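You operate a simulated robot arm through the tools that you are given. There is no shell and no other tool. Be economical: measure what you need, move in short steps, check, and stop when the job is done.

You are at the controls of a simulated two-armed robot. One attempt, no reset.

Task
Square the telescoped roll on the jig and stick its tail down.
Fine: hold the jig steady for its lever and swing the lever clear again.

It is judged by the outcome, as a careful person would: the job done as asked, and still so three seconds after it is handed in. It fails if anything else is knocked over, pushed out of place, dropped, spilled or broken.

Robot
Two 6-joint arms with two-finger parallel grippers on one trunk, on a base that drives. Base frame: it is fixed to the floor where the robot stands at the start and does not move with it; the origin is under the middle of the robot, x ahead of it, y to its left, z up. Lengths are in cm, angles in degrees, forces in N, time in s.
The left shoulder is at the start at [6, 18.7, 119.7], the right one opposite. With the tool pointing down near the work surface each hand reaches from about 18 to 62 cm from the robot's upright axis, wherever it stands, measured 20 degrees to its own side. Places, roughly: stub of the squaring jig [50, 40, 90]; lever of the squaring jig [50, 20, 100]. Payload 1.57 kg a hand.
The TCP of each hand is the grasp point between the finger pads, 3 cm short of the fingertips. In the tool frame z runs along the fingers and y along their closing line. Largest opening 11 cm; finger width 2.4, thickness 1.2; the body of the gripper, 4.8 by 11.2 cm, starts 7.8 cm behind the TCP.
Orientation is told as [roll, pitch, yaw] about the base's x, y, z axes, in that order, counted from this pose: with the fingers straight down and closing along the base's y, the tool's x points along the base's -x, its y along +y and its z along -z.

Tools
- The arms move only by the tool step_arm. It takes "left_plan", "right_plan" or both (then of equal length, played together; a hand with none holds still); each is a list of rows, each an object of numbers (a shift or turn left out is 0, a gripper value left out holds the last): "rx", "ry", "rz": the turn, a rotation vector about the tool's x, y, z in degrees; "tx", "ty", "tz": the shift along the tool's x, y, z in cm; "grip": the opening in per cent of the stroke, from 0 (shut) to 100 (fully open). In form: [{"rx": .., "ry": .., "rz": .., "tx": .., "ty": .., "tz": .., "grip": ..}, ...]. A call has 1 to 12 rows; each row shifts and turns the commanded pose from where the row before left it, along the tool's axes as they then stand. Each row takes 0.2 s and may step no farther than 5 cm and 8.6 degrees from the row before; otherwise, or with a gripper value out of range, the whole call is refused. Where a pose cannot be reached the arm comes as near as it can. A force on the tool above 50 N (or 10 N above the force at the start of the call, whichever is more), or a blocked arm, ends the call early, and 0.2 s more pass. Each finger travels about 15.3 cm/s and halts on what it meets, pressing with about 37 N; the grip force reading is that of the motor and also rises with nothing between the fingers. The clock runs only during rows and for 0.2 s after the last one: add rows that do not move to give the fingers time. It gives the time, the measured TCP pose, the force on the tool (base axes), the opening and the grip force at its end, in the units of the frame above (readings bear some noise), and new pictures: "views" is both (left out), scene, wrist or none (wrist: the cameras of the hands that moved).
- Cameras (640 x 400 px; columns grow to the right, rows downward): "scene" is now at [-0.06, 4.53, 174.03]; the picture's right is [0.45, -0.89, 0.00], its down [-0.67, -0.34, -0.66] and it looks along [0.59, 0.30, -0.75] (base axes); focal length 279 px, centre (320, 200). "left" rides on the left gripper at [7, -1.6, -14.1] in its tool frame; the picture's right is [0.23, 0.97, 0.00], its down [-0.85, 0.20, -0.48] and it looks along [-0.47, 0.11, 0.88] (tool axes); focal length 222 px, centre (320, 200). "right" rides on the right gripper at [7, 1.6, -14.1] in its tool frame; the picture's right is [-0.23, 0.97, 0.00], its down [-0.86, -0.20, -0.48] and it looks along [-0.47, -0.11, 0.88] (tool axes); focal length 222 px, centre (320, 200). There is no depth. A picture from a camera that has moved, and an enlarged one, comes with that camera's place and axes in the base frame and with its lens. The place of the scene camera against the robot may be out by one fixed shift of up to 1.8 cm in any direction.
- slide_trunk(by): slides the trunk up (or, below 0, down) by that many cm; the arms and the scene camera ride with it, the base frame stays. It gives what a move gives, with no picture.
- base_move(legs): drives the robot by 1 to 6 legs, each [ahead, left, turn to the left] in cm, cm and degrees, along the robot's own axes; the way and the turn of a leg run together, so that a leg with both is an arc; at most 150 cm and 180 degrees a leg. The arms and the cameras ride along, it lands a little off, and it stops where it bumps. It gives what a move gives, and a new picture of the scene camera.
- pan_tilt(pan, tilt): turns the head with the scene camera to pan (to the left, within 86 degrees either way) and tilt (down, from -29 to 69), counted from straight ahead of the robot. It gives what a move gives, and a new picture of the scene camera.
- inspect(camera, box): a new picture of the part [left, top, right, bottom] of that camera's present view, enlarged. It takes no simulated time.
- sign_off(): hands the job in; it is judged then, once.

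Work in short steps. Places have to be worked out from the pictures, the camera data and where the tool is seen: move nearer, look again, correct. Check each grasp and each placing, and mend what went wrong. You have 120 turns and 170 pictures in all, those below and enlarged ones among them. Open the grippers and draw the arms clear of the work before you hand the job in, unless the task says otherwise; then end with one line.

The tools are called after "Emit:" as name(argument=value, ...) on one line, values as JSON. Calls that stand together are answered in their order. step_arm: Moves the arms, as the interface text tells. Its arguments: {"type":"object","properties":{"left_plan":{"type":"array"},"right_plan":{"type":"array"},"views":{"type":"string","enum":["both","scene","wrist","none"]}},"required":[]} The other tools are called the same way: slide_trunk (by) slides the trunk up or down; base_move (legs) drives the base; pan_tilt (pan, tilt) turns the head that bears the scene camera; inspect (camera, box) takes an enlarged picture of a part of a camera's view; sign_off () hands the job in.

At the start:

```text
clock: 0.0
left_tool_pos: [39.73, 41.84, 119.92]
left_tcp_rot: [0.0, 0.0, 0.0]
left_wrist_force: [0.8, -0.2, -0.4]
left_grip_width: 11.0
left_finger_force: 0.2
right_tool_pos: [40.48, 1.43, 128.52]
right_tcp_rot: [0.0, 0.0, -0.1]
right_wrist_force: [0.9, -0.4, 0.7]
right_grip_width: 10.98
right_finger_force: 0.1
trunk travel left (down, up): [-82.5, 16.5]
robot x, y, heading: [-0.25, -0.05, 0.2]
head pan, tilt: [27.0, 48.9]
```

scene: 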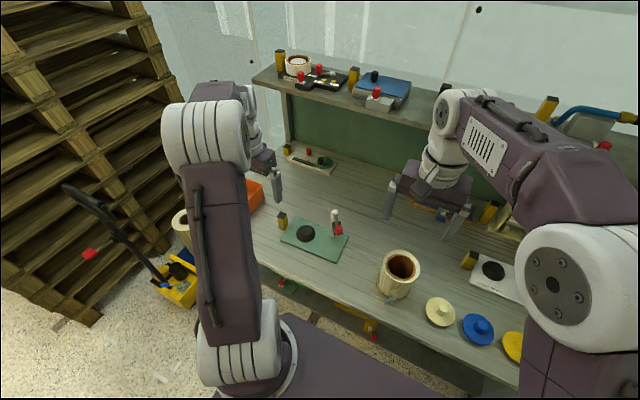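
right: 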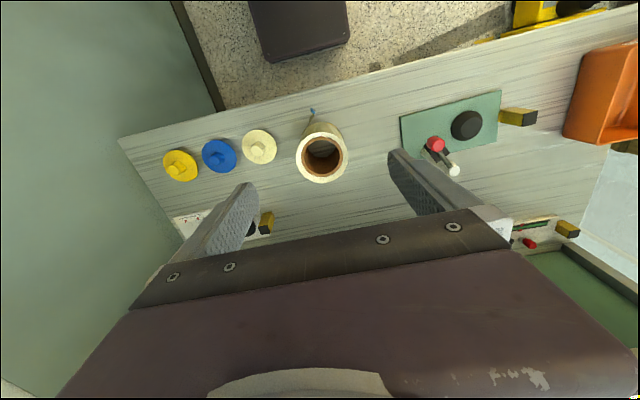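
left: 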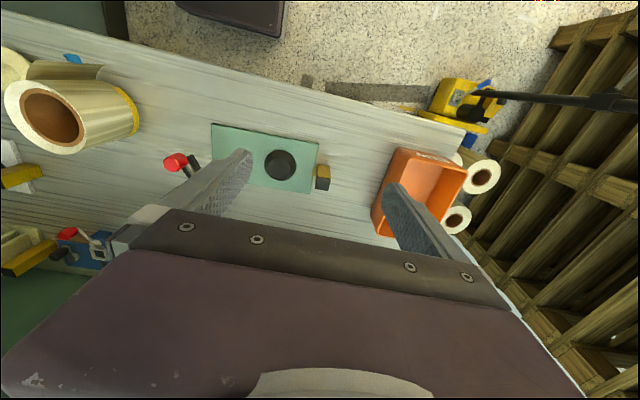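

I'll look closer at the jig and the roll first.

Emit:
inspect(camera="scene", box=[240, 180, 540, 368])

Emit:
inspect(camera="left", box=[0, 40, 360, 265])

Emit:
inspect(camera="right", box=[150, 60, 550, 310])

```text
2.13 times, centred on (390, 274) of scene
camera zoom: at [-0.06, 4.53, 174.03], right [0.45, -0.89, 0.0], down [-0.67, -0.34, -0.66], along [0.59, 0.3, -0.75], focal length 594 px, centre (171, 43)
```

zoom: 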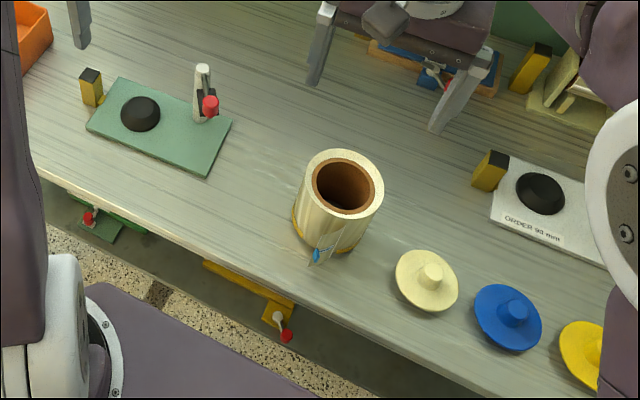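

```text
1.78 times, centred on (180, 152) of left
camera zoom: at [32.67, 40.29, 134.17], right [-0.23, 0.97, 0.0], down [0.85, 0.2, 0.48], along [0.47, 0.11, -0.88], focal length 395 px, centre (569, 284)
```

zoom: 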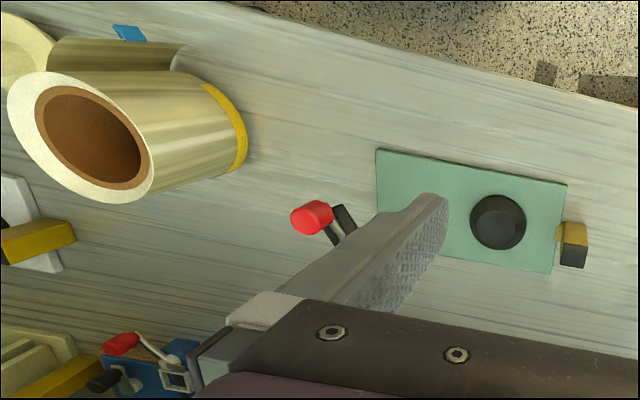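

```text
1.60 times, centred on (350, 185) of right
camera zoom: at [33.56, 2.97, 142.56], right [0.23, 0.97, 0.0], down [0.86, -0.2, 0.48], along [0.47, -0.11, -0.88], focal length 355 px, centre (272, 224)
```

zoom: 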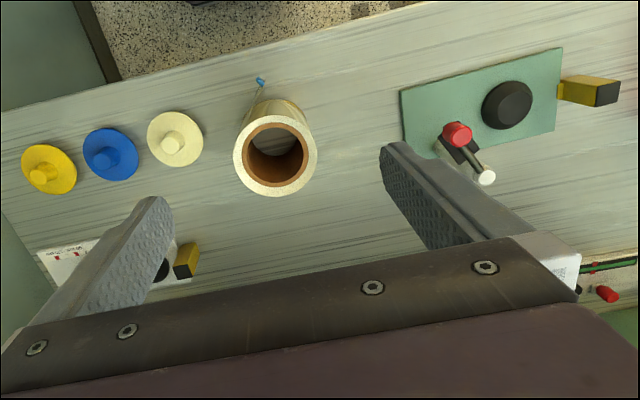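

I'll zoom tightly on the jig and the roll to understand the mechanism.

Emit:
inspect(camera="scene", box=[270, 200, 360, 256])

Emit:
inspect(camera="scene", box=[360, 240, 440, 310])

Emit:
inspect(camera="left", box=[0, 40, 150, 160])

Emit:
inspect(camera="right", box=[380, 80, 550, 190])

```text
7.11 times, centred on (315, 228) of scene
camera zoom: at [-0.06, 4.53, 174.03], right [0.45, -0.89, 0.0], down [-0.67, -0.34, -0.66], along [0.59, 0.3, -0.75], focal length 1985 px, centre (356, 1)
```

zoom: 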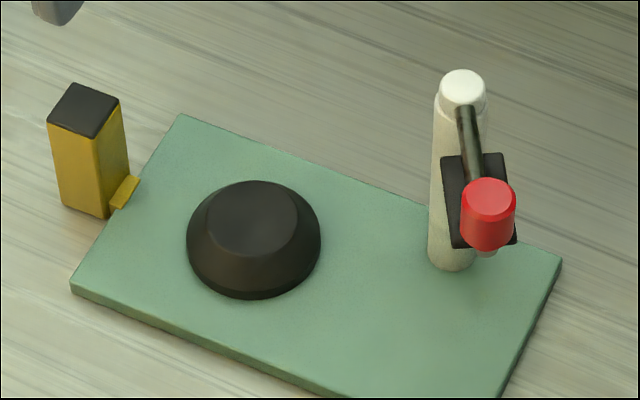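

```text
5.71 times, centred on (400, 275) of scene
camera zoom: at [-0.06, 4.53, 174.03], right [0.45, -0.89, 0.0], down [-0.67, -0.34, -0.66], along [0.59, 0.3, -0.75], focal length 1595 px, centre (-137, -229)
```

zoom: 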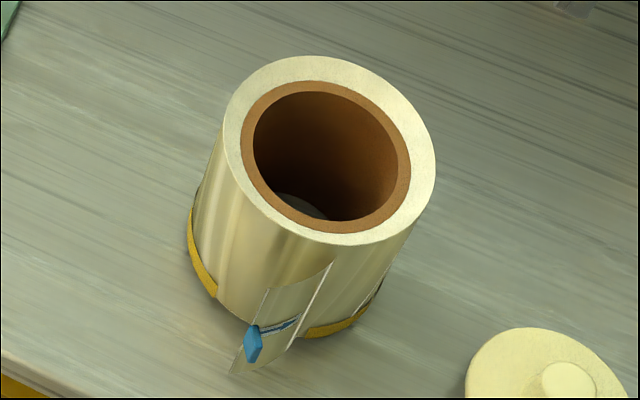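

```text
3.33 times, centred on (75, 100) of left
camera zoom: at [32.67, 40.29, 134.17], right [-0.23, 0.97, 0.0], down [0.85, 0.2, 0.48], along [0.47, 0.11, -0.88], focal length 740 px, centre (1137, 533)
```

zoom: 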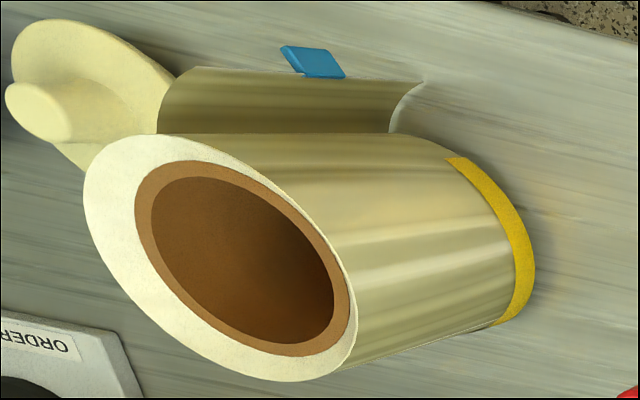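

```text
3.64 times, centred on (465, 135) of right
camera zoom: at [33.56, 2.97, 142.56], right [0.23, 0.97, 0.0], down [0.86, -0.2, 0.48], along [0.47, -0.11, -0.88], focal length 808 px, centre (-207, 436)
```

zoom: 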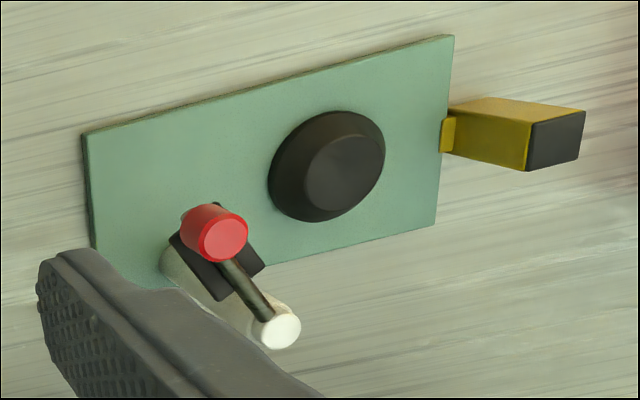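

The jig has a conical stub, a post with a red-knobbed lever and pad, and a yellow grip block. I'll tilt the hands to get side-on views of the roll and the jig.

Emit:
step_arm(right_plan=[{"tx": 4, "ry": -7.5}, {"tx": 4, "ry": -7.5, "tz": 1}, {"tx": 4, "ry": -7.5}, {"ry": -7.5, "tz": 1}, {"ry": -5}, {}], left_plan=[{"tx": 4, "ry": -7.5}, {"tx": 4, "ry": -7.5, "tz": 1}, {"tx": 4, "ry": -7.5}, {"ry": -7.5, "tz": 1}, {"ry": -5}, {}])

```text
clock: 1.4
left_tool_pos: [28.5, 41.85, 116.7]
left_tcp_rot: [0.1, -35.1, 0.0]
left_wrist_force: [0.7, 0.6, 0.0]
left_grip_width: 11.01
left_finger_force: 0.1
right_tool_pos: [29.05, 1.4, 124.9]
right_tcp_rot: [0.1, -35.1, 0.0]
right_wrist_force: [-0.4, 0.1, 0.4]
right_grip_width: 10.99
right_finger_force: 0.2
trunk travel left (down, up): [-82.5, 16.5]
robot x, y, heading: [-0.05, 0.12, -0.2]
head pan, tilt: [27.0, 48.9]
camera scene: at [-0.09, 4.47, 174.03], right [0.45, -0.89, 0.0], down [-0.67, -0.34, -0.66], along [0.59, 0.3, -0.75], focal length 279 px, centre (320, 200)
camera right: at [15.3, 2.92, 132.52], right [0.18, 0.97, 0.13], down [0.43, -0.2, 0.88], along [0.89, -0.11, -0.45], focal length 222 px, centre (320, 200)
camera left: at [14.5, 40.26, 124.23], right [-0.19, 0.97, -0.13], down [0.43, 0.2, 0.88], along [0.89, 0.11, -0.45], focal length 222 px, centre (320, 200)
```

scene: 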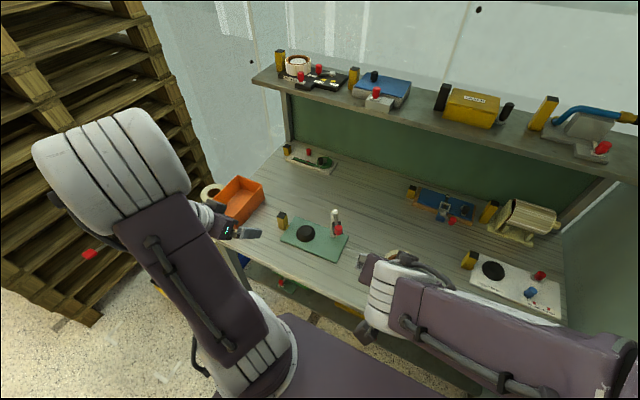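
right: 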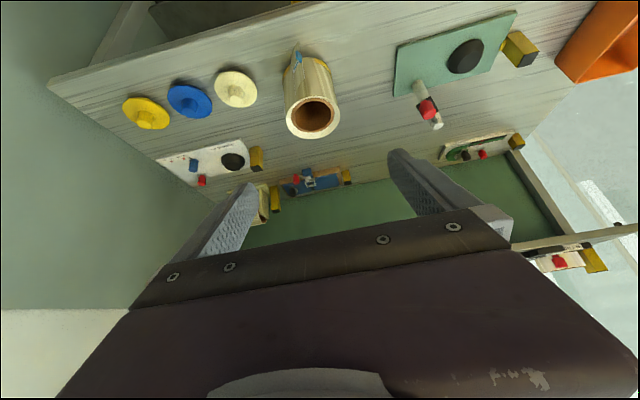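
left: 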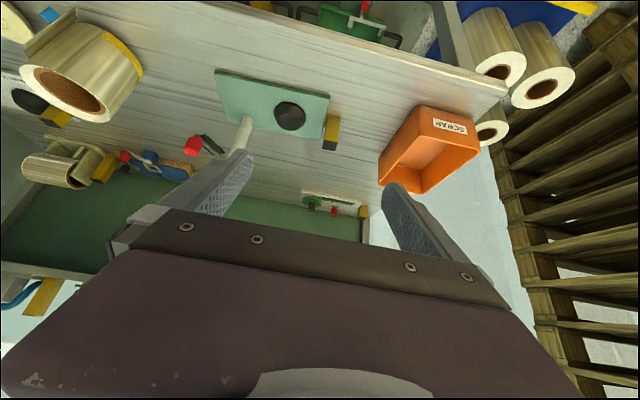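

Zooming in on these views.

Emit:
inspect(camera="left", box=[160, 50, 360, 175])

Emit:
inspect(camera="right", box=[260, 40, 360, 150])

Emit:
inspect(camera="right", box=[380, 0, 560, 140])

Emit:
inspect(camera="left", box=[10, 0, 160, 130])

```text
3.20 times, centred on (260, 112) of left
camera zoom: at [14.5, 40.26, 124.23], right [-0.19, 0.97, -0.13], down [0.43, 0.2, 0.88], along [0.89, 0.11, -0.45], focal length 711 px, centre (512, 480)
```

zoom: 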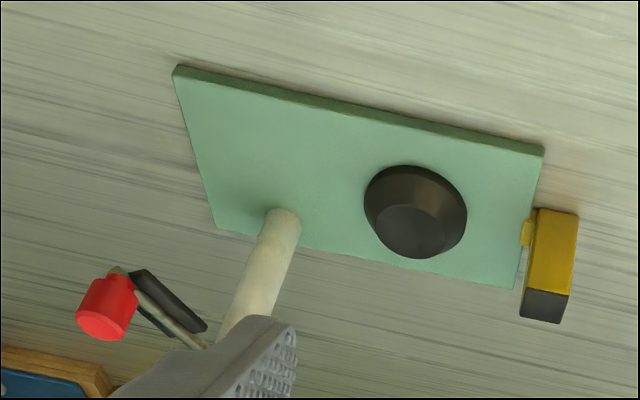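

```text
3.64 times, centred on (310, 95) of right
camera zoom: at [15.3, 2.92, 132.52], right [0.18, 0.97, 0.13], down [0.43, -0.2, 0.88], along [0.89, -0.11, -0.45], focal length 808 px, centre (356, 582)
```

zoom: 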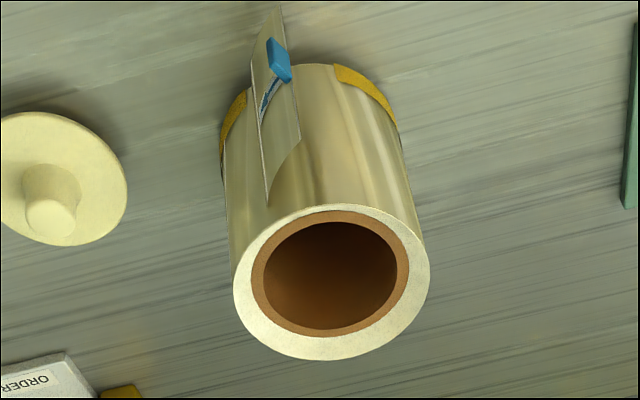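

```text
2.86 times, centred on (470, 70) of right
camera zoom: at [15.3, 2.92, 132.52], right [0.18, 0.97, 0.13], down [0.43, -0.2, 0.88], along [0.89, -0.11, -0.45], focal length 635 px, centre (-109, 571)
```

zoom: 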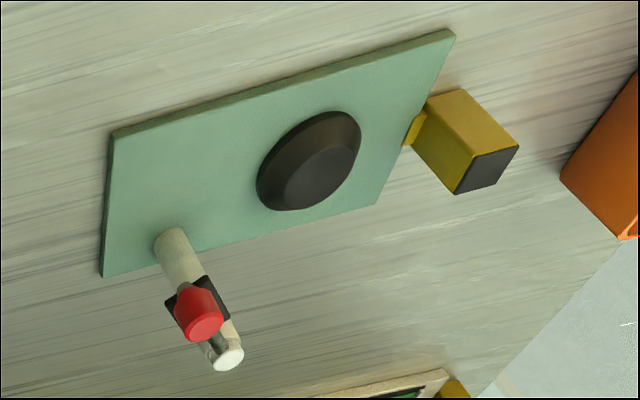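

```text
3.08 times, centred on (85, 65) of left
camera zoom: at [14.5, 40.26, 124.23], right [-0.19, 0.97, -0.13], down [0.43, 0.2, 0.88], along [0.89, 0.11, -0.45], focal length 684 px, centre (1043, 615)
```

zoom: 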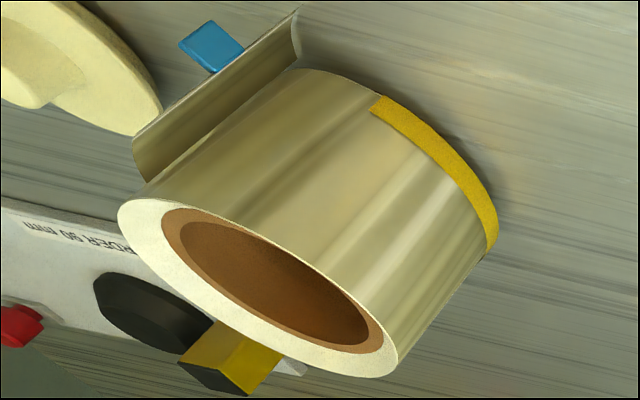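

I need a more horizontal view of the lever; I'll move the left hand sideways and tilt it more.

Emit:
step_arm(left_plan=[{"ty": -4.2, "ry": -5}, {"ty": -4.2, "ry": -5}, {"ty": -4.2, "ry": -5}, {"ty": -4.2, "ry": -5}, {"tx": 2.5, "tz": 1.7}, {"tx": 2.5, "tz": 1.7}, {}], views="wrist")

Emit:
inspect(camera="left", box=[240, 60, 480, 210])

```text
clock: 3.0
left_tool_pos: [33.56, 39.17, 115.04]
left_tcp_rot: [-0.2, -54.9, 0.2]
left_wrist_force: [0.5, 0.3, 0.4]
left_grip_width: 11.0
left_finger_force: 0.0
left hand out of reach, approached as far as the arm can: row 1, 2, 3, 4, 5, 6
right_tool_pos: [29.09, 1.18, 124.96]
right_tcp_rot: [0.1, -35.0, 0.0]
right_wrist_force: [-1.0, -0.3, -0.3]
right_grip_width: 11.0
right_finger_force: 0.1
trunk travel left (down, up): [-82.5, 16.5]
robot x, y, heading: [0.29, 0.02, 0.1]
head pan, tilt: [27.0, 48.9]
camera left: at [17.9, 37.63, 117.47], right [-0.13, 0.97, -0.19], down [0.1, 0.2, 0.97], along [0.99, 0.11, -0.12], focal length 222 px, centre (320, 200)
```

left: 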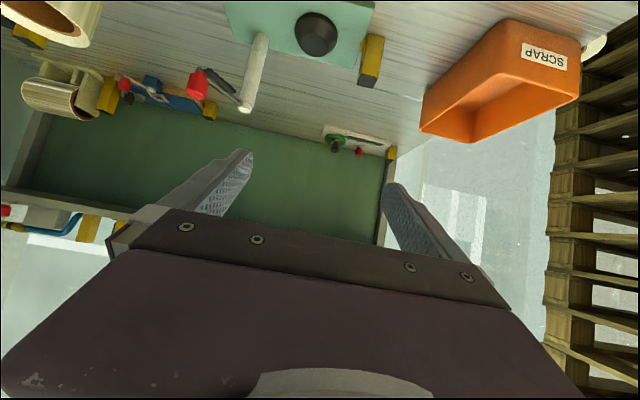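

```text
2.67 times, centred on (360, 135) of left
camera zoom: at [17.9, 37.63, 117.47], right [-0.13, 0.97, -0.19], down [0.1, 0.2, 0.97], along [0.99, 0.11, -0.12], focal length 592 px, centre (213, 373)
```

zoom: 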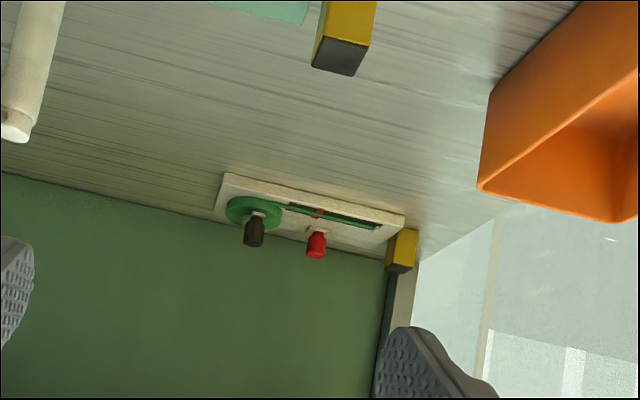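

Emit:
inspect(camera="left", box=[170, 0, 400, 130])

Emit:
inspect(camera="left", box=[175, 20, 285, 120])

```text
2.78 times, centred on (285, 65) of left
camera zoom: at [17.9, 37.63, 117.47], right [-0.13, 0.97, -0.19], down [0.1, 0.2, 0.97], along [0.99, 0.11, -0.12], focal length 618 px, centre (417, 576)
```

zoom: 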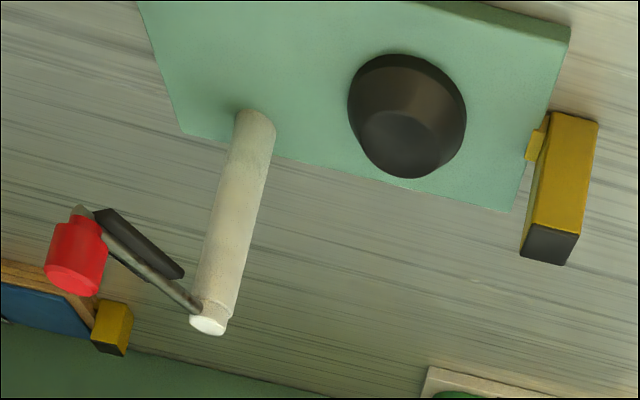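

```text
4.00 times, centred on (230, 70) of left
camera zoom: at [17.9, 37.63, 117.47], right [-0.13, 0.97, -0.19], down [0.1, 0.2, 0.97], along [0.99, 0.11, -0.12], focal length 888 px, centre (680, 720)
```

zoom: 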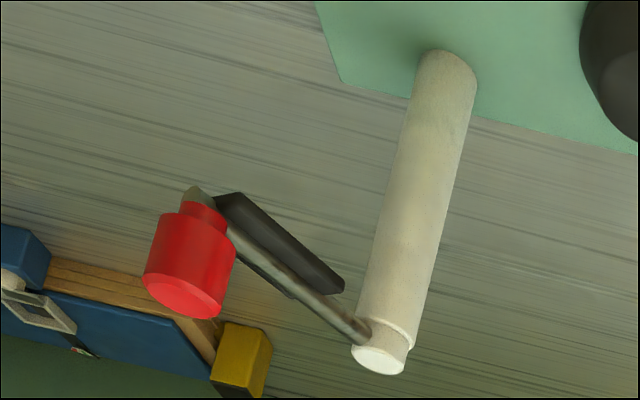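

The lever's pad is horizontal under the arm at z≈98 and sweeps over the stub when turned clockwise about the post. I'll drive left so the roll lies in the right hand's range, with the hands back upright.

Emit:
step_arm(right_plan=[{"ry": 7.5}, {"ry": 7.5}, {"ry": 7.5}, {"ry": 7.5}, {"ry": 5}, {}, {}, {}], left_plan=[{"ry": 7.5, "tz": -1}, {"ry": 7.5, "tz": -1}, {"ry": 7.5, "tz": -1}, {"ry": 7.5}, {"ry": 7.5}, {"ry": 7.5}, {"ry": 5}, {"ry": 5}], views="none")

Emit:
base_move(legs=[[0, 18, 0]])

```text
clock: 4.8
left_tool_pos: [31.49, 39.42, 116.99]
left_tcp_rot: [0.0, 0.1, -0.1]
left_wrist_force: [0.5, 0.3, 0.0]
left_grip_width: 10.98
left_finger_force: 0.1
right_tool_pos: [29.28, 1.29, 124.95]
right_tcp_rot: [0.1, 0.0, 0.0]
right_wrist_force: [0.9, -0.1, -0.3]
right_grip_width: 11.01
right_finger_force: 0.2
trunk travel left (down, up): [-82.5, 16.5]
robot x, y, heading: [0.14, -0.09, -0.1]
head pan, tilt: [27.0, 48.9]
```

```text
clock: 6.3
left_tool_pos: [31.58, 57.14, 117.19]
left_tcp_rot: [0.2, 0.0, 0.1]
left_wrist_force: [0.2, -1.0, 0.6]
left_grip_width: 11.0
left_finger_force: 0.1
right_tool_pos: [29.14, 19.31, 124.9]
right_tcp_rot: [0.2, 0.1, 0.0]
right_wrist_force: [1.5, 0.0, -0.3]
right_grip_width: 10.99
right_finger_force: 0.2
trunk travel left (down, up): [-82.5, 16.5]
robot x, y, heading: [0.23, 18.32, 0.0]
head pan, tilt: [27.0, 48.9]
camera scene: at [-0.08, 22.33, 174.04], right [0.45, -0.89, 0.0], down [-0.67, -0.34, -0.66], along [0.59, 0.3, -0.75], focal length 279 px, centre (320, 200)
```

scene: 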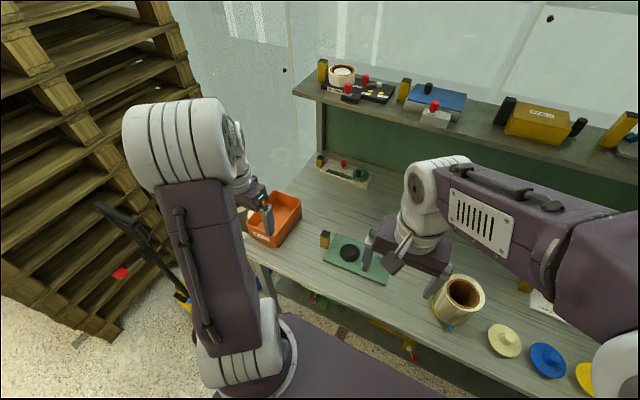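

Move the right hand over near the roll for a close-up.

Emit:
step_arm(right_plan=[{"tx": -3, "ty": -3.8}, {"tx": -3, "ty": -3.8}, {"tx": -3, "ty": -3.8, "tz": 1}, {"tx": -2, "ty": -3.8, "tz": 3}, {"ty": -3.8, "tz": 3}, {"tz": 3}, {}], views="wrist")

Emit:
inspect(camera="right", box=[220, 90, 420, 290])

```text
refused: row 4 steps farther than a row can; nothing moved
```

```text
2.00 times, centred on (320, 190) of right
camera zoom: at [22.11, 20.89, 139.06], right [0.23, 0.97, 0.0], down [0.85, -0.2, 0.48], along [0.47, -0.11, -0.88], focal length 444 px, centre (320, 220)
```

zoom: 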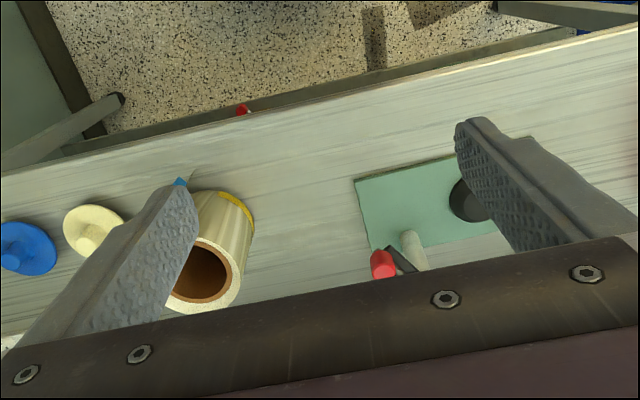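

Re-sending with smaller steps.

Emit:
step_arm(right_plan=[{"tx": -3, "ty": -3.8}, {"tx": -3, "ty": -3.8}, {"tx": -3, "ty": -3.8}, {"tx": -2, "ty": -3.8, "tz": 2}, {"ty": -3.8, "tz": 3}, {"tz": 4}, {"tz": 1}, {}], views="wrist")

Emit:
inspect(camera="right", box=[220, 90, 420, 290])

```text
clock: 8.1
left_tool_pos: [31.51, 57.56, 117.09]
left_tcp_rot: [0.0, 0.0, -0.1]
left_wrist_force: [0.0, -0.3, -0.4]
left_grip_width: 10.98
left_finger_force: 0.0
right_tool_pos: [40.11, 0.44, 115.01]
right_tcp_rot: [0.0, -0.1, 0.0]
right_wrist_force: [-0.7, -0.5, -0.8]
right_grip_width: 10.98
right_finger_force: 0.0
trunk travel left (down, up): [-82.5, 16.5]
robot x, y, heading: [0.09, 18.56, 0.0]
head pan, tilt: [27.0, 48.9]
camera right: at [33.09, 2.11, 129.04], right [0.23, 0.97, 0.0], down [0.85, -0.2, 0.48], along [0.47, -0.11, -0.88], focal length 222 px, centre (320, 200)
```

right: 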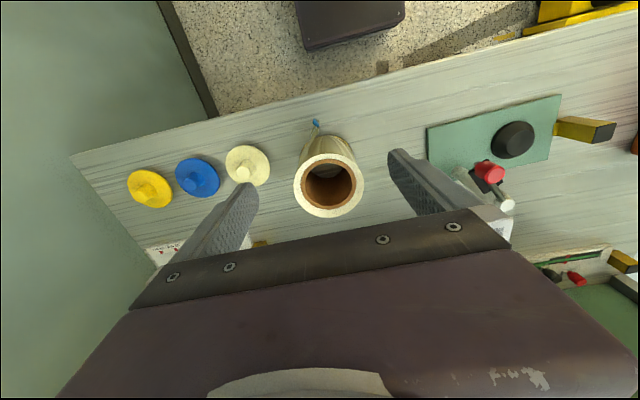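

```text
2.00 times, centred on (320, 190) of right
camera zoom: at [33.09, 2.11, 129.04], right [0.23, 0.97, 0.0], down [0.85, -0.2, 0.48], along [0.47, -0.11, -0.88], focal length 444 px, centre (320, 220)
```

zoom: 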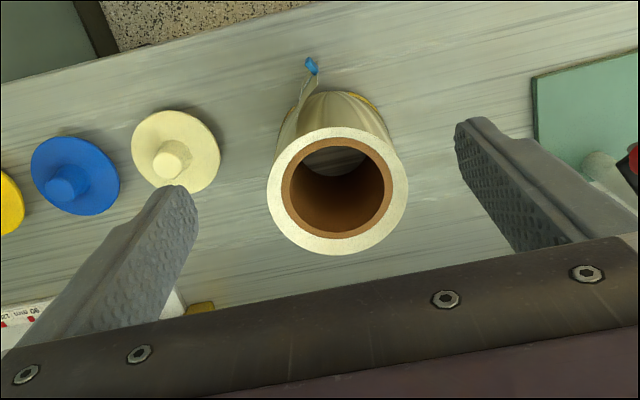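

Emit:
inspect(camera="right", box=[285, 115, 375, 225])

Emit:
inspect(camera="scene", box=[425, 265, 515, 345])

```text
3.64 times, centred on (330, 170) of right
camera zoom: at [33.09, 2.11, 129.04], right [0.23, 0.97, 0.0], down [0.85, -0.2, 0.48], along [0.47, -0.11, -0.88], focal length 808 px, centre (284, 309)
```

zoom: 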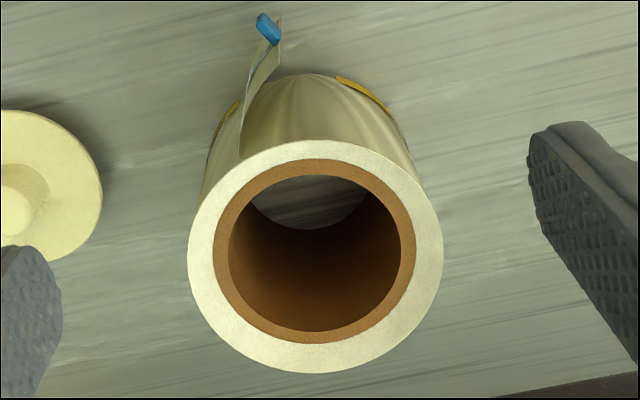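

```text
5.00 times, centred on (470, 305) of scene
camera zoom: at [-0.13, 22.71, 174.03], right [0.45, -0.89, 0.0], down [-0.67, -0.34, -0.66], along [0.59, 0.3, -0.75], focal length 1396 px, centre (-430, -325)
```

zoom: 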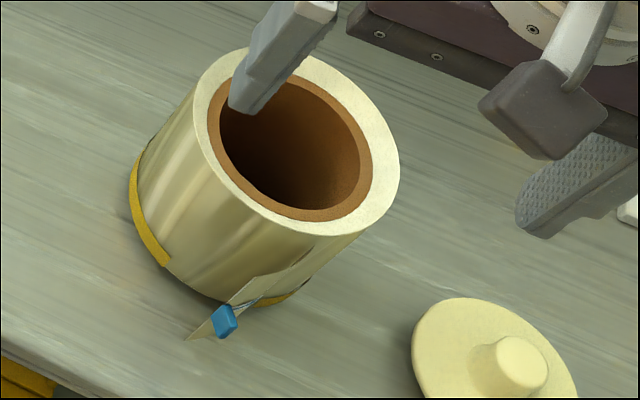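

Roll: centre ≈(48, 0), OD ≈11.2, bore ≈7.5, film top ≈98, core top ≈0.7 lower; tail leaves from the front/-y side with its tab at about (39.6, 0, 88.7). I'll grasp the +y wall with one finger inside the core; first hover just above it.

Emit:
step_arm(right_plan=[{"tx": -4, "ty": 2.2, "grip": 60}, {"tx": -3.8, "ty": 2.1}, {"tz": 4}, {"tz": 4}, {"tz": 3}, {}], views="both")

Emit:
inspect(camera="scene", box=[400, 240, 520, 340])

```text
clock: 9.5
left_tool_pos: [31.64, 57.6, 117.07]
left_tcp_rot: [-0.1, 0.0, 0.0]
left_wrist_force: [-0.3, -0.1, -0.3]
left_grip_width: 10.99
left_finger_force: 0.1
right_tool_pos: [47.68, 5.09, 103.84]
right_tcp_rot: [0.0, -0.1, -0.1]
right_wrist_force: [0.0, 0.2, 0.5]
right_grip_width: 6.59
right_finger_force: 0.1
trunk travel left (down, up): [-82.5, 16.5]
robot x, y, heading: [0.44, 18.41, -0.2]
head pan, tilt: [27.0, 48.9]
camera scene: at [-0.16, 22.8, 174.03], right [0.45, -0.89, 0.0], down [-0.67, -0.34, -0.66], along [0.59, 0.3, -0.75], focal length 279 px, centre (320, 200)
camera right: at [40.68, 6.6, 117.95], right [0.23, 0.97, 0.0], down [0.85, -0.2, 0.48], along [0.47, -0.11, -0.88], focal length 222 px, centre (320, 200)
```

scene: 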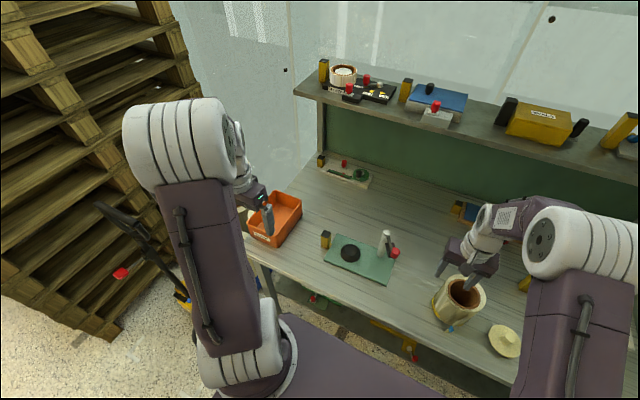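
right: 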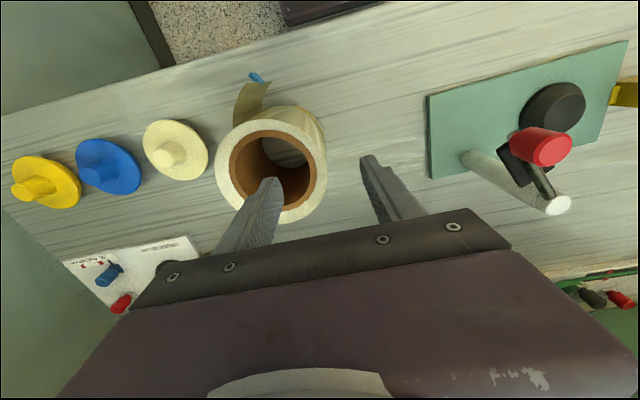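

```text
4.00 times, centred on (460, 290) of scene
camera zoom: at [-0.16, 22.8, 174.03], right [0.45, -0.89, 0.0], down [-0.67, -0.34, -0.66], along [0.59, 0.3, -0.75], focal length 1117 px, centre (-240, -160)
```

zoom: 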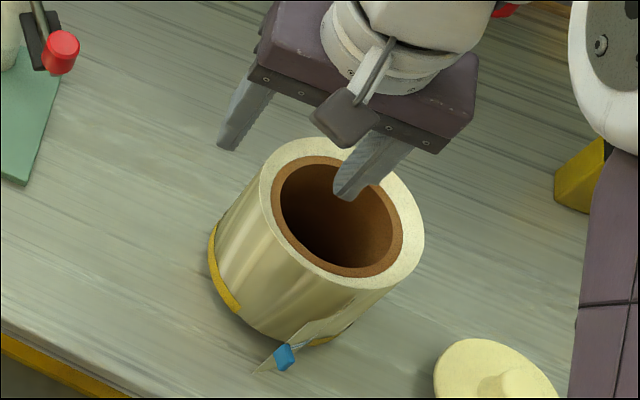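

The inner finger is over the bore and the outer finger is outside. Descend 10 cm in steps.

Emit:
step_arm(right_plan=[{"tz": 2.5}, {"tz": 2.5}, {"tz": 2.5}, {"tz": 2.3}, {}], views="wrist")

Emit:
inspect(camera="scene", box=[400, 240, 520, 340])

```text
clock: 10.7
left_tool_pos: [31.56, 57.83, 117.11]
left_tcp_rot: [-0.1, 0.0, 0.1]
left_wrist_force: [-0.5, -0.3, -0.3]
left_grip_width: 10.97
left_finger_force: 0.1
right_tool_pos: [47.65, 4.98, 94.23]
right_tcp_rot: [-0.1, -0.1, 0.0]
right_wrist_force: [-0.5, -0.1, -0.4]
right_grip_width: 6.62
right_finger_force: 0.0
trunk travel left (down, up): [-82.5, 16.5]
robot x, y, heading: [0.26, 17.85, -0.0]
head pan, tilt: [27.0, 48.9]
camera right: at [40.74, 6.64, 108.26], right [0.23, 0.97, 0.0], down [0.85, -0.2, 0.48], along [0.47, -0.11, -0.88], focal length 222 px, centre (320, 200)
```

right: 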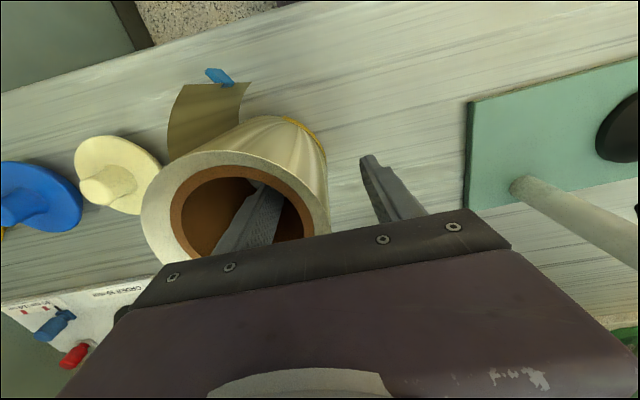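

```text
4.00 times, centred on (460, 290) of scene
camera zoom: at [-0.1, 22.82, 174.03], right [0.45, -0.89, 0.0], down [-0.67, -0.34, -0.66], along [0.59, 0.3, -0.75], focal length 1117 px, centre (-240, -160)
```

zoom: 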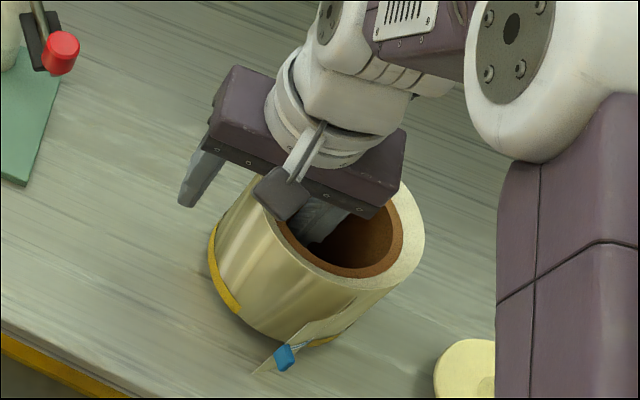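

Fingers straddle the wall. Close gradually.

Emit:
step_arm(right_plan=[{"grip": 35}, {"grip": 25}, {"grip": 18}, {"grip": 10}, {"grip": 0}, {}, {}], views="wrist")

```text
clock: 12.3
left_tool_pos: [31.55, 57.65, 117.11]
left_tcp_rot: [0.0, 0.0, 0.1]
left_wrist_force: [-0.1, -0.1, -0.6]
left_grip_width: 10.97
left_finger_force: 0.1
right_tool_pos: [47.75, 4.97, 94.15]
right_tcp_rot: [0.0, 0.0, 0.0]
right_wrist_force: [-0.7, -1.4, 0.5]
right_grip_width: 1.59
right_finger_force: 31.7
trunk travel left (down, up): [-82.5, 16.5]
robot x, y, heading: [0.01, 18.37, 0.1]
head pan, tilt: [27.0, 48.9]
camera right: at [40.76, 6.61, 108.28], right [0.23, 0.97, 0.0], down [0.85, -0.2, 0.48], along [0.47, -0.11, -0.88], focal length 222 px, centre (320, 200)
```

right: 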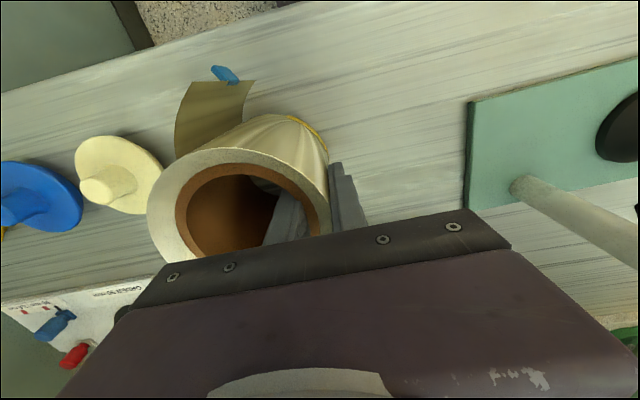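

Gripped, with a 1.6 cm wall between the fingers. Lift a little as a test.

Emit:
step_arm(right_plan=[{"tz": -0.7}, {"tz": -1}, {"tz": -1.3}, {}, {}], views="wrist")

Emit:
inspect(camera="scene", box=[400, 240, 520, 340])

```text
clock: 13.5
left_tool_pos: [31.58, 57.76, 116.98]
left_tcp_rot: [0.0, 0.1, 0.0]
left_wrist_force: [-0.7, 0.9, -0.2]
left_grip_width: 11.01
left_finger_force: 0.0
right_tool_pos: [47.93, 4.92, 97.2]
right_tcp_rot: [0.0, 0.0, -0.1]
right_wrist_force: [0.2, 0.4, -5.9]
right_grip_width: 1.61
right_finger_force: 31.5
trunk travel left (down, up): [-82.5, 16.5]
robot x, y, heading: [-0.03, 18.07, -0.2]
head pan, tilt: [27.0, 48.9]
camera right: at [40.94, 6.57, 111.35], right [0.23, 0.97, 0.0], down [0.86, -0.2, 0.48], along [0.47, -0.11, -0.88], focal length 222 px, centre (320, 200)
```

right: 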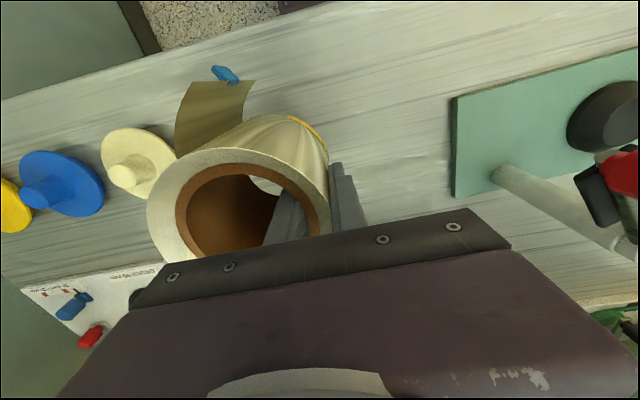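

```text
4.00 times, centred on (460, 290) of scene
camera zoom: at [0.02, 22.79, 174.03], right [0.45, -0.89, 0.0], down [-0.67, -0.34, -0.66], along [0.59, 0.3, -0.75], focal length 1117 px, centre (-240, -160)
```

zoom: 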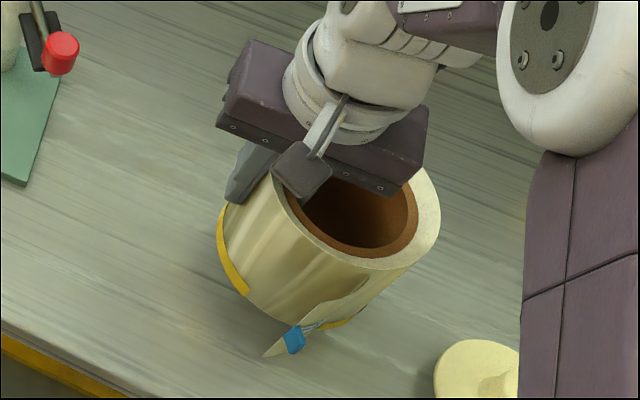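

Held upright, ≈0.6 kg, no tilt. Lift high above the lever, then drive left.

Emit:
step_arm(right_plan=[{"tz": -2}, {"tz": -3}, {"tz": -3}, {"tz": -3}, {"tz": -3}, {"tz": -3}, {"tz": -1.5}, {}], views="none")

Emit:
base_move(legs=[[0, 11, 0], [0, 11, 0]])

```text
clock: 15.3
left_tool_pos: [31.67, 57.61, 117.05]
left_tcp_rot: [0.0, 0.0, 0.0]
left_wrist_force: [0.0, 0.1, -0.5]
left_grip_width: 10.99
left_finger_force: 0.1
right_tool_pos: [47.96, 4.66, 115.65]
right_tcp_rot: [0.0, 0.2, 0.0]
right_wrist_force: [1.3, 0.5, -4.7]
right_grip_width: 1.6
right_finger_force: 31.7
trunk travel left (down, up): [-82.5, 16.5]
robot x, y, heading: [-0.19, 18.31, 0.2]
head pan, tilt: [27.0, 48.9]
```

```text
clock: 17.3
left_tool_pos: [31.71, 79.86, 117.11]
left_tcp_rot: [0.1, 0.0, -0.1]
left_wrist_force: [-0.1, 0.6, 0.0]
left_grip_width: 11.0
left_finger_force: 0.0
right_tool_pos: [48.02, 26.98, 115.48]
right_tcp_rot: [0.0, 0.0, 0.0]
right_wrist_force: [-0.7, 0.7, -4.9]
right_grip_width: 1.6
right_finger_force: 31.5
trunk travel left (down, up): [-82.5, 16.5]
robot x, y, heading: [-0.04, 40.76, 0.0]
head pan, tilt: [27.0, 48.9]
camera scene: at [0.04, 45.08, 174.03], right [0.45, -0.89, 0.0], down [-0.67, -0.34, -0.66], along [0.59, 0.3, -0.75], focal length 279 px, centre (320, 200)
```

scene: 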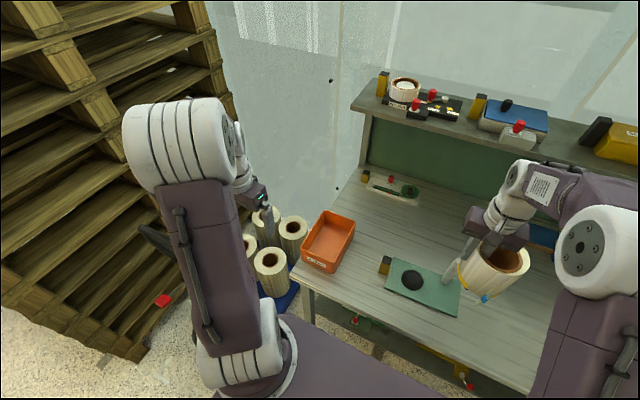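

Bring the left hand over the jig for a precise view of stub and grip block.

Emit:
step_arm(left_plan=[{"ty": -4.5}, {"ty": -4.5}, {"ty": -4.5}, {"ty": -4.5, "tx": -1.5}, {"ty": -4.5, "tx": -1.5}, {"ty": -4.5, "tx": -1.5}, {"ty": -4, "tx": -1.5}, {}, {}], views="both")

Emit:
inspect(camera="left", box=[160, 60, 400, 210])

Emit:
inspect(camera="scene", box=[370, 220, 530, 320])

```text
clock: 19.3
left_tool_pos: [37.38, 48.88, 116.79]
left_tcp_rot: [-0.1, 0.0, -0.1]
left_wrist_force: [0.4, 0.4, 0.1]
left_grip_width: 10.99
left_finger_force: 0.0
right_tool_pos: [48.01, 27.12, 115.64]
right_tcp_rot: [-0.1, 0.0, -0.2]
right_wrist_force: [-0.7, 0.1, -4.5]
right_grip_width: 1.59
right_finger_force: 31.1
trunk travel left (down, up): [-82.5, 16.5]
robot x, y, heading: [-0.18, 40.49, 0.1]
head pan, tilt: [27.0, 48.9]
camera scene: at [-0.01, 45.29, 174.03], right [0.45, -0.89, 0.0], down [-0.67, -0.34, -0.66], along [0.59, 0.3, -0.75], focal length 279 px, centre (320, 200)
camera left: at [30.37, 47.32, 130.97], right [-0.23, 0.97, 0.0], down [0.86, 0.2, 0.48], along [0.47, 0.11, -0.88], focal length 222 px, centre (320, 200)
```

scene: 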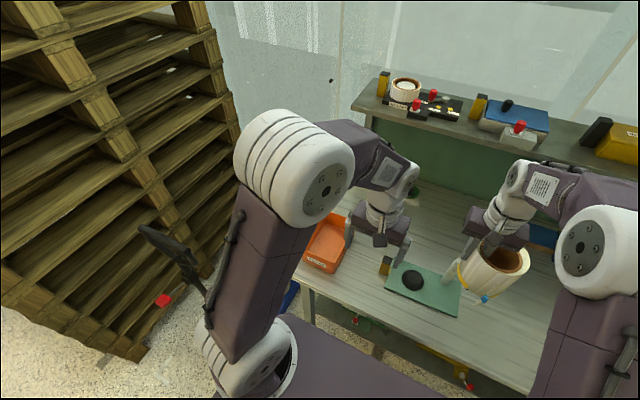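
left: 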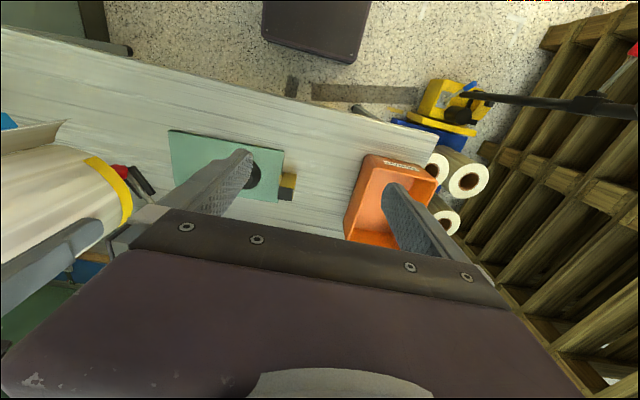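

```text
2.67 times, centred on (280, 135) of left
camera zoom: at [30.37, 47.32, 130.97], right [-0.23, 0.97, 0.0], down [0.86, 0.2, 0.48], along [0.47, 0.11, -0.88], focal length 592 px, centre (427, 373)
```

zoom: 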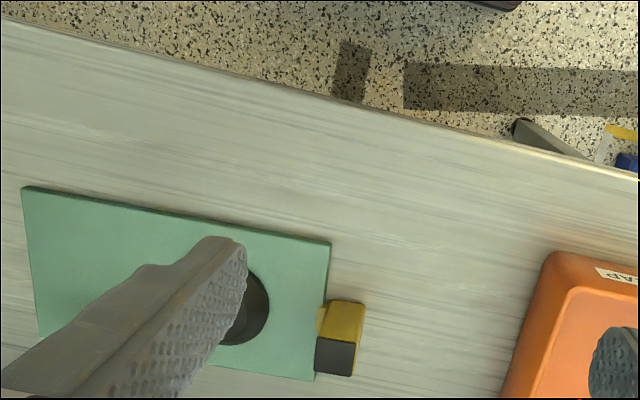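

```text
4.00 times, centred on (450, 270) of scene
camera zoom: at [-0.01, 45.29, 174.03], right [0.45, -0.89, 0.0], down [-0.67, -0.34, -0.66], along [0.59, 0.3, -0.75], focal length 1117 px, centre (-200, -80)
```

zoom: 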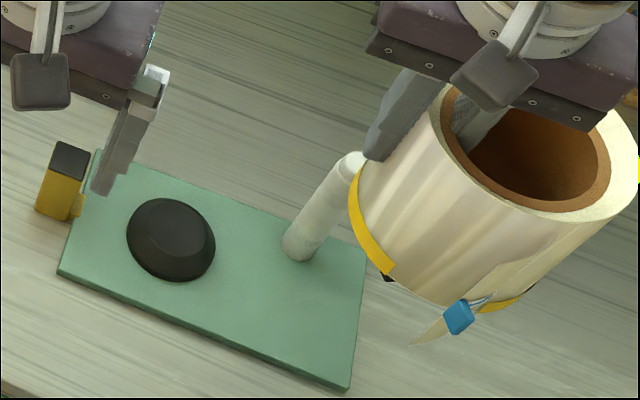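

I'll turn the left hand 90° (closing along x) and shift it beyond the block, so its camera looks across the jig.

Emit:
step_arm(left_plan=[{"ty": 2, "rz": 8}, {"rz": 8}, {"rz": 8}, {"rz": 8}, {"rz": 8}, {"rz": 8}, {"rz": 8}, {"rz": 8}, {"rz": 8}, {"rz": 8}, {"rz": 8}, {"rz": 2}], views="none")

```text
clock: 21.9
left_tool_pos: [37.64, 50.8, 117.01]
left_tcp_rot: [0.0, 0.0, -90.2]
left_wrist_force: [-0.1, -0.3, 0.4]
left_grip_width: 11.02
left_finger_force: 0.1
right_tool_pos: [48.01, 26.92, 115.4]
right_tcp_rot: [0.1, 0.2, -0.1]
right_wrist_force: [0.1, 0.5, -4.7]
right_grip_width: 1.59
right_finger_force: 31.8
trunk travel left (down, up): [-82.5, 16.5]
robot x, y, heading: [-0.3, 40.32, -0.1]
head pan, tilt: [27.0, 48.9]
```

Emit:
step_arm(left_plan=[{"ty": 3.5, "tx": 1}, {"ty": 3.5, "tx": 1}, {"ty": 3.5, "tx": 1}, {"ty": 3.5, "tx": 1}, {}], views="wrist")

Emit:
inspect(camera="left", box=[220, 60, 460, 210])

```text
clock: 23.1
left_tool_pos: [51.72, 54.86, 117.18]
left_tcp_rot: [-0.1, 0.0, -90.2]
left_wrist_force: [0.9, -0.3, -0.5]
left_grip_width: 11.02
left_finger_force: 0.2
right_tool_pos: [47.92, 26.96, 115.49]
right_tcp_rot: [-0.1, 0.0, -0.1]
right_wrist_force: [0.0, -0.3, -4.6]
right_grip_width: 1.58
right_finger_force: 31.3
trunk travel left (down, up): [-82.5, 16.5]
robot x, y, heading: [0.05, 40.73, 0.0]
head pan, tilt: [27.0, 48.9]
camera left: at [49.91, 61.9, 131.38], right [0.97, 0.22, 0.0], down [0.2, -0.86, 0.48], along [0.11, -0.47, -0.88], focal length 222 px, centre (320, 200)
```

left: 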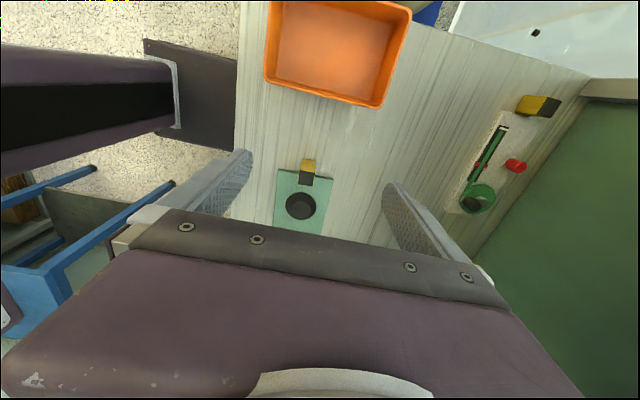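

```text
2.67 times, centred on (340, 135) of left
camera zoom: at [49.91, 61.9, 131.38], right [0.97, 0.22, 0.0], down [0.2, -0.86, 0.48], along [0.11, -0.47, -0.88], focal length 592 px, centre (267, 373)
```

zoom: 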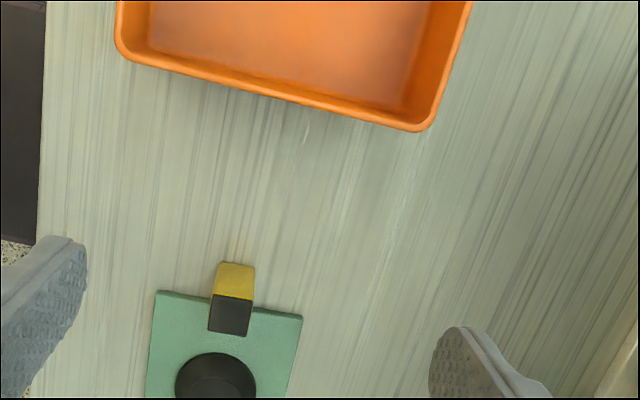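

Emit:
inspect(camera="left", box=[260, 150, 350, 240])

```text
4.44 times, centred on (305, 195) of left
camera zoom: at [49.91, 61.9, 131.38], right [0.97, 0.22, 0.0], down [0.2, -0.86, 0.48], along [0.11, -0.47, -0.88], focal length 987 px, centre (387, 222)
```

zoom: 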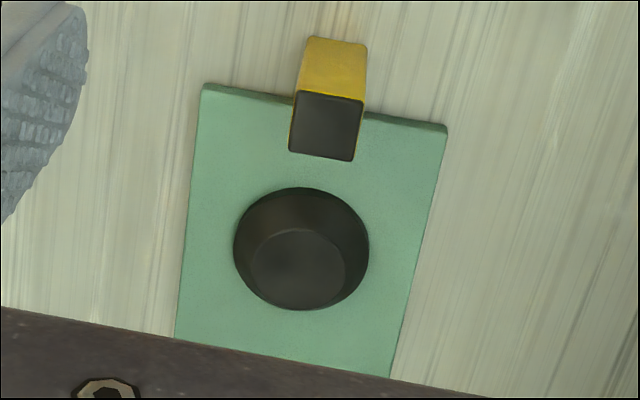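

Stub centre ≈(51.5, 35.4), base ⌀7.2; block top ≈(51.2, 45, 92). Now measure where the roll sits in the right hand.

Emit:
inspect(camera="right", box=[130, 60, 350, 270])

```text
1.90 times, centred on (240, 165) of right
camera zoom: at [40.97, 28.59, 129.64], right [0.23, 0.97, 0.0], down [0.85, -0.2, 0.48], along [0.47, -0.11, -0.88], focal length 423 px, centre (472, 267)
```

zoom: 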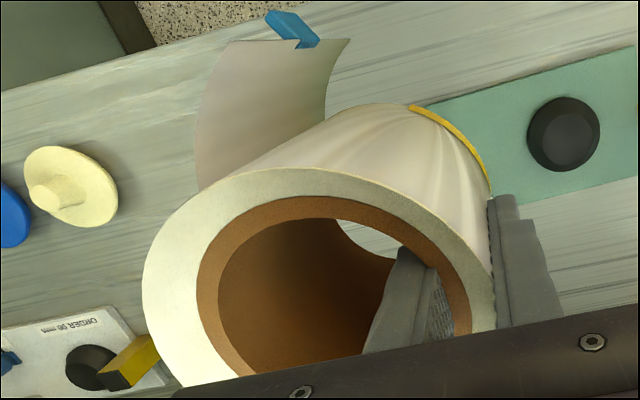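

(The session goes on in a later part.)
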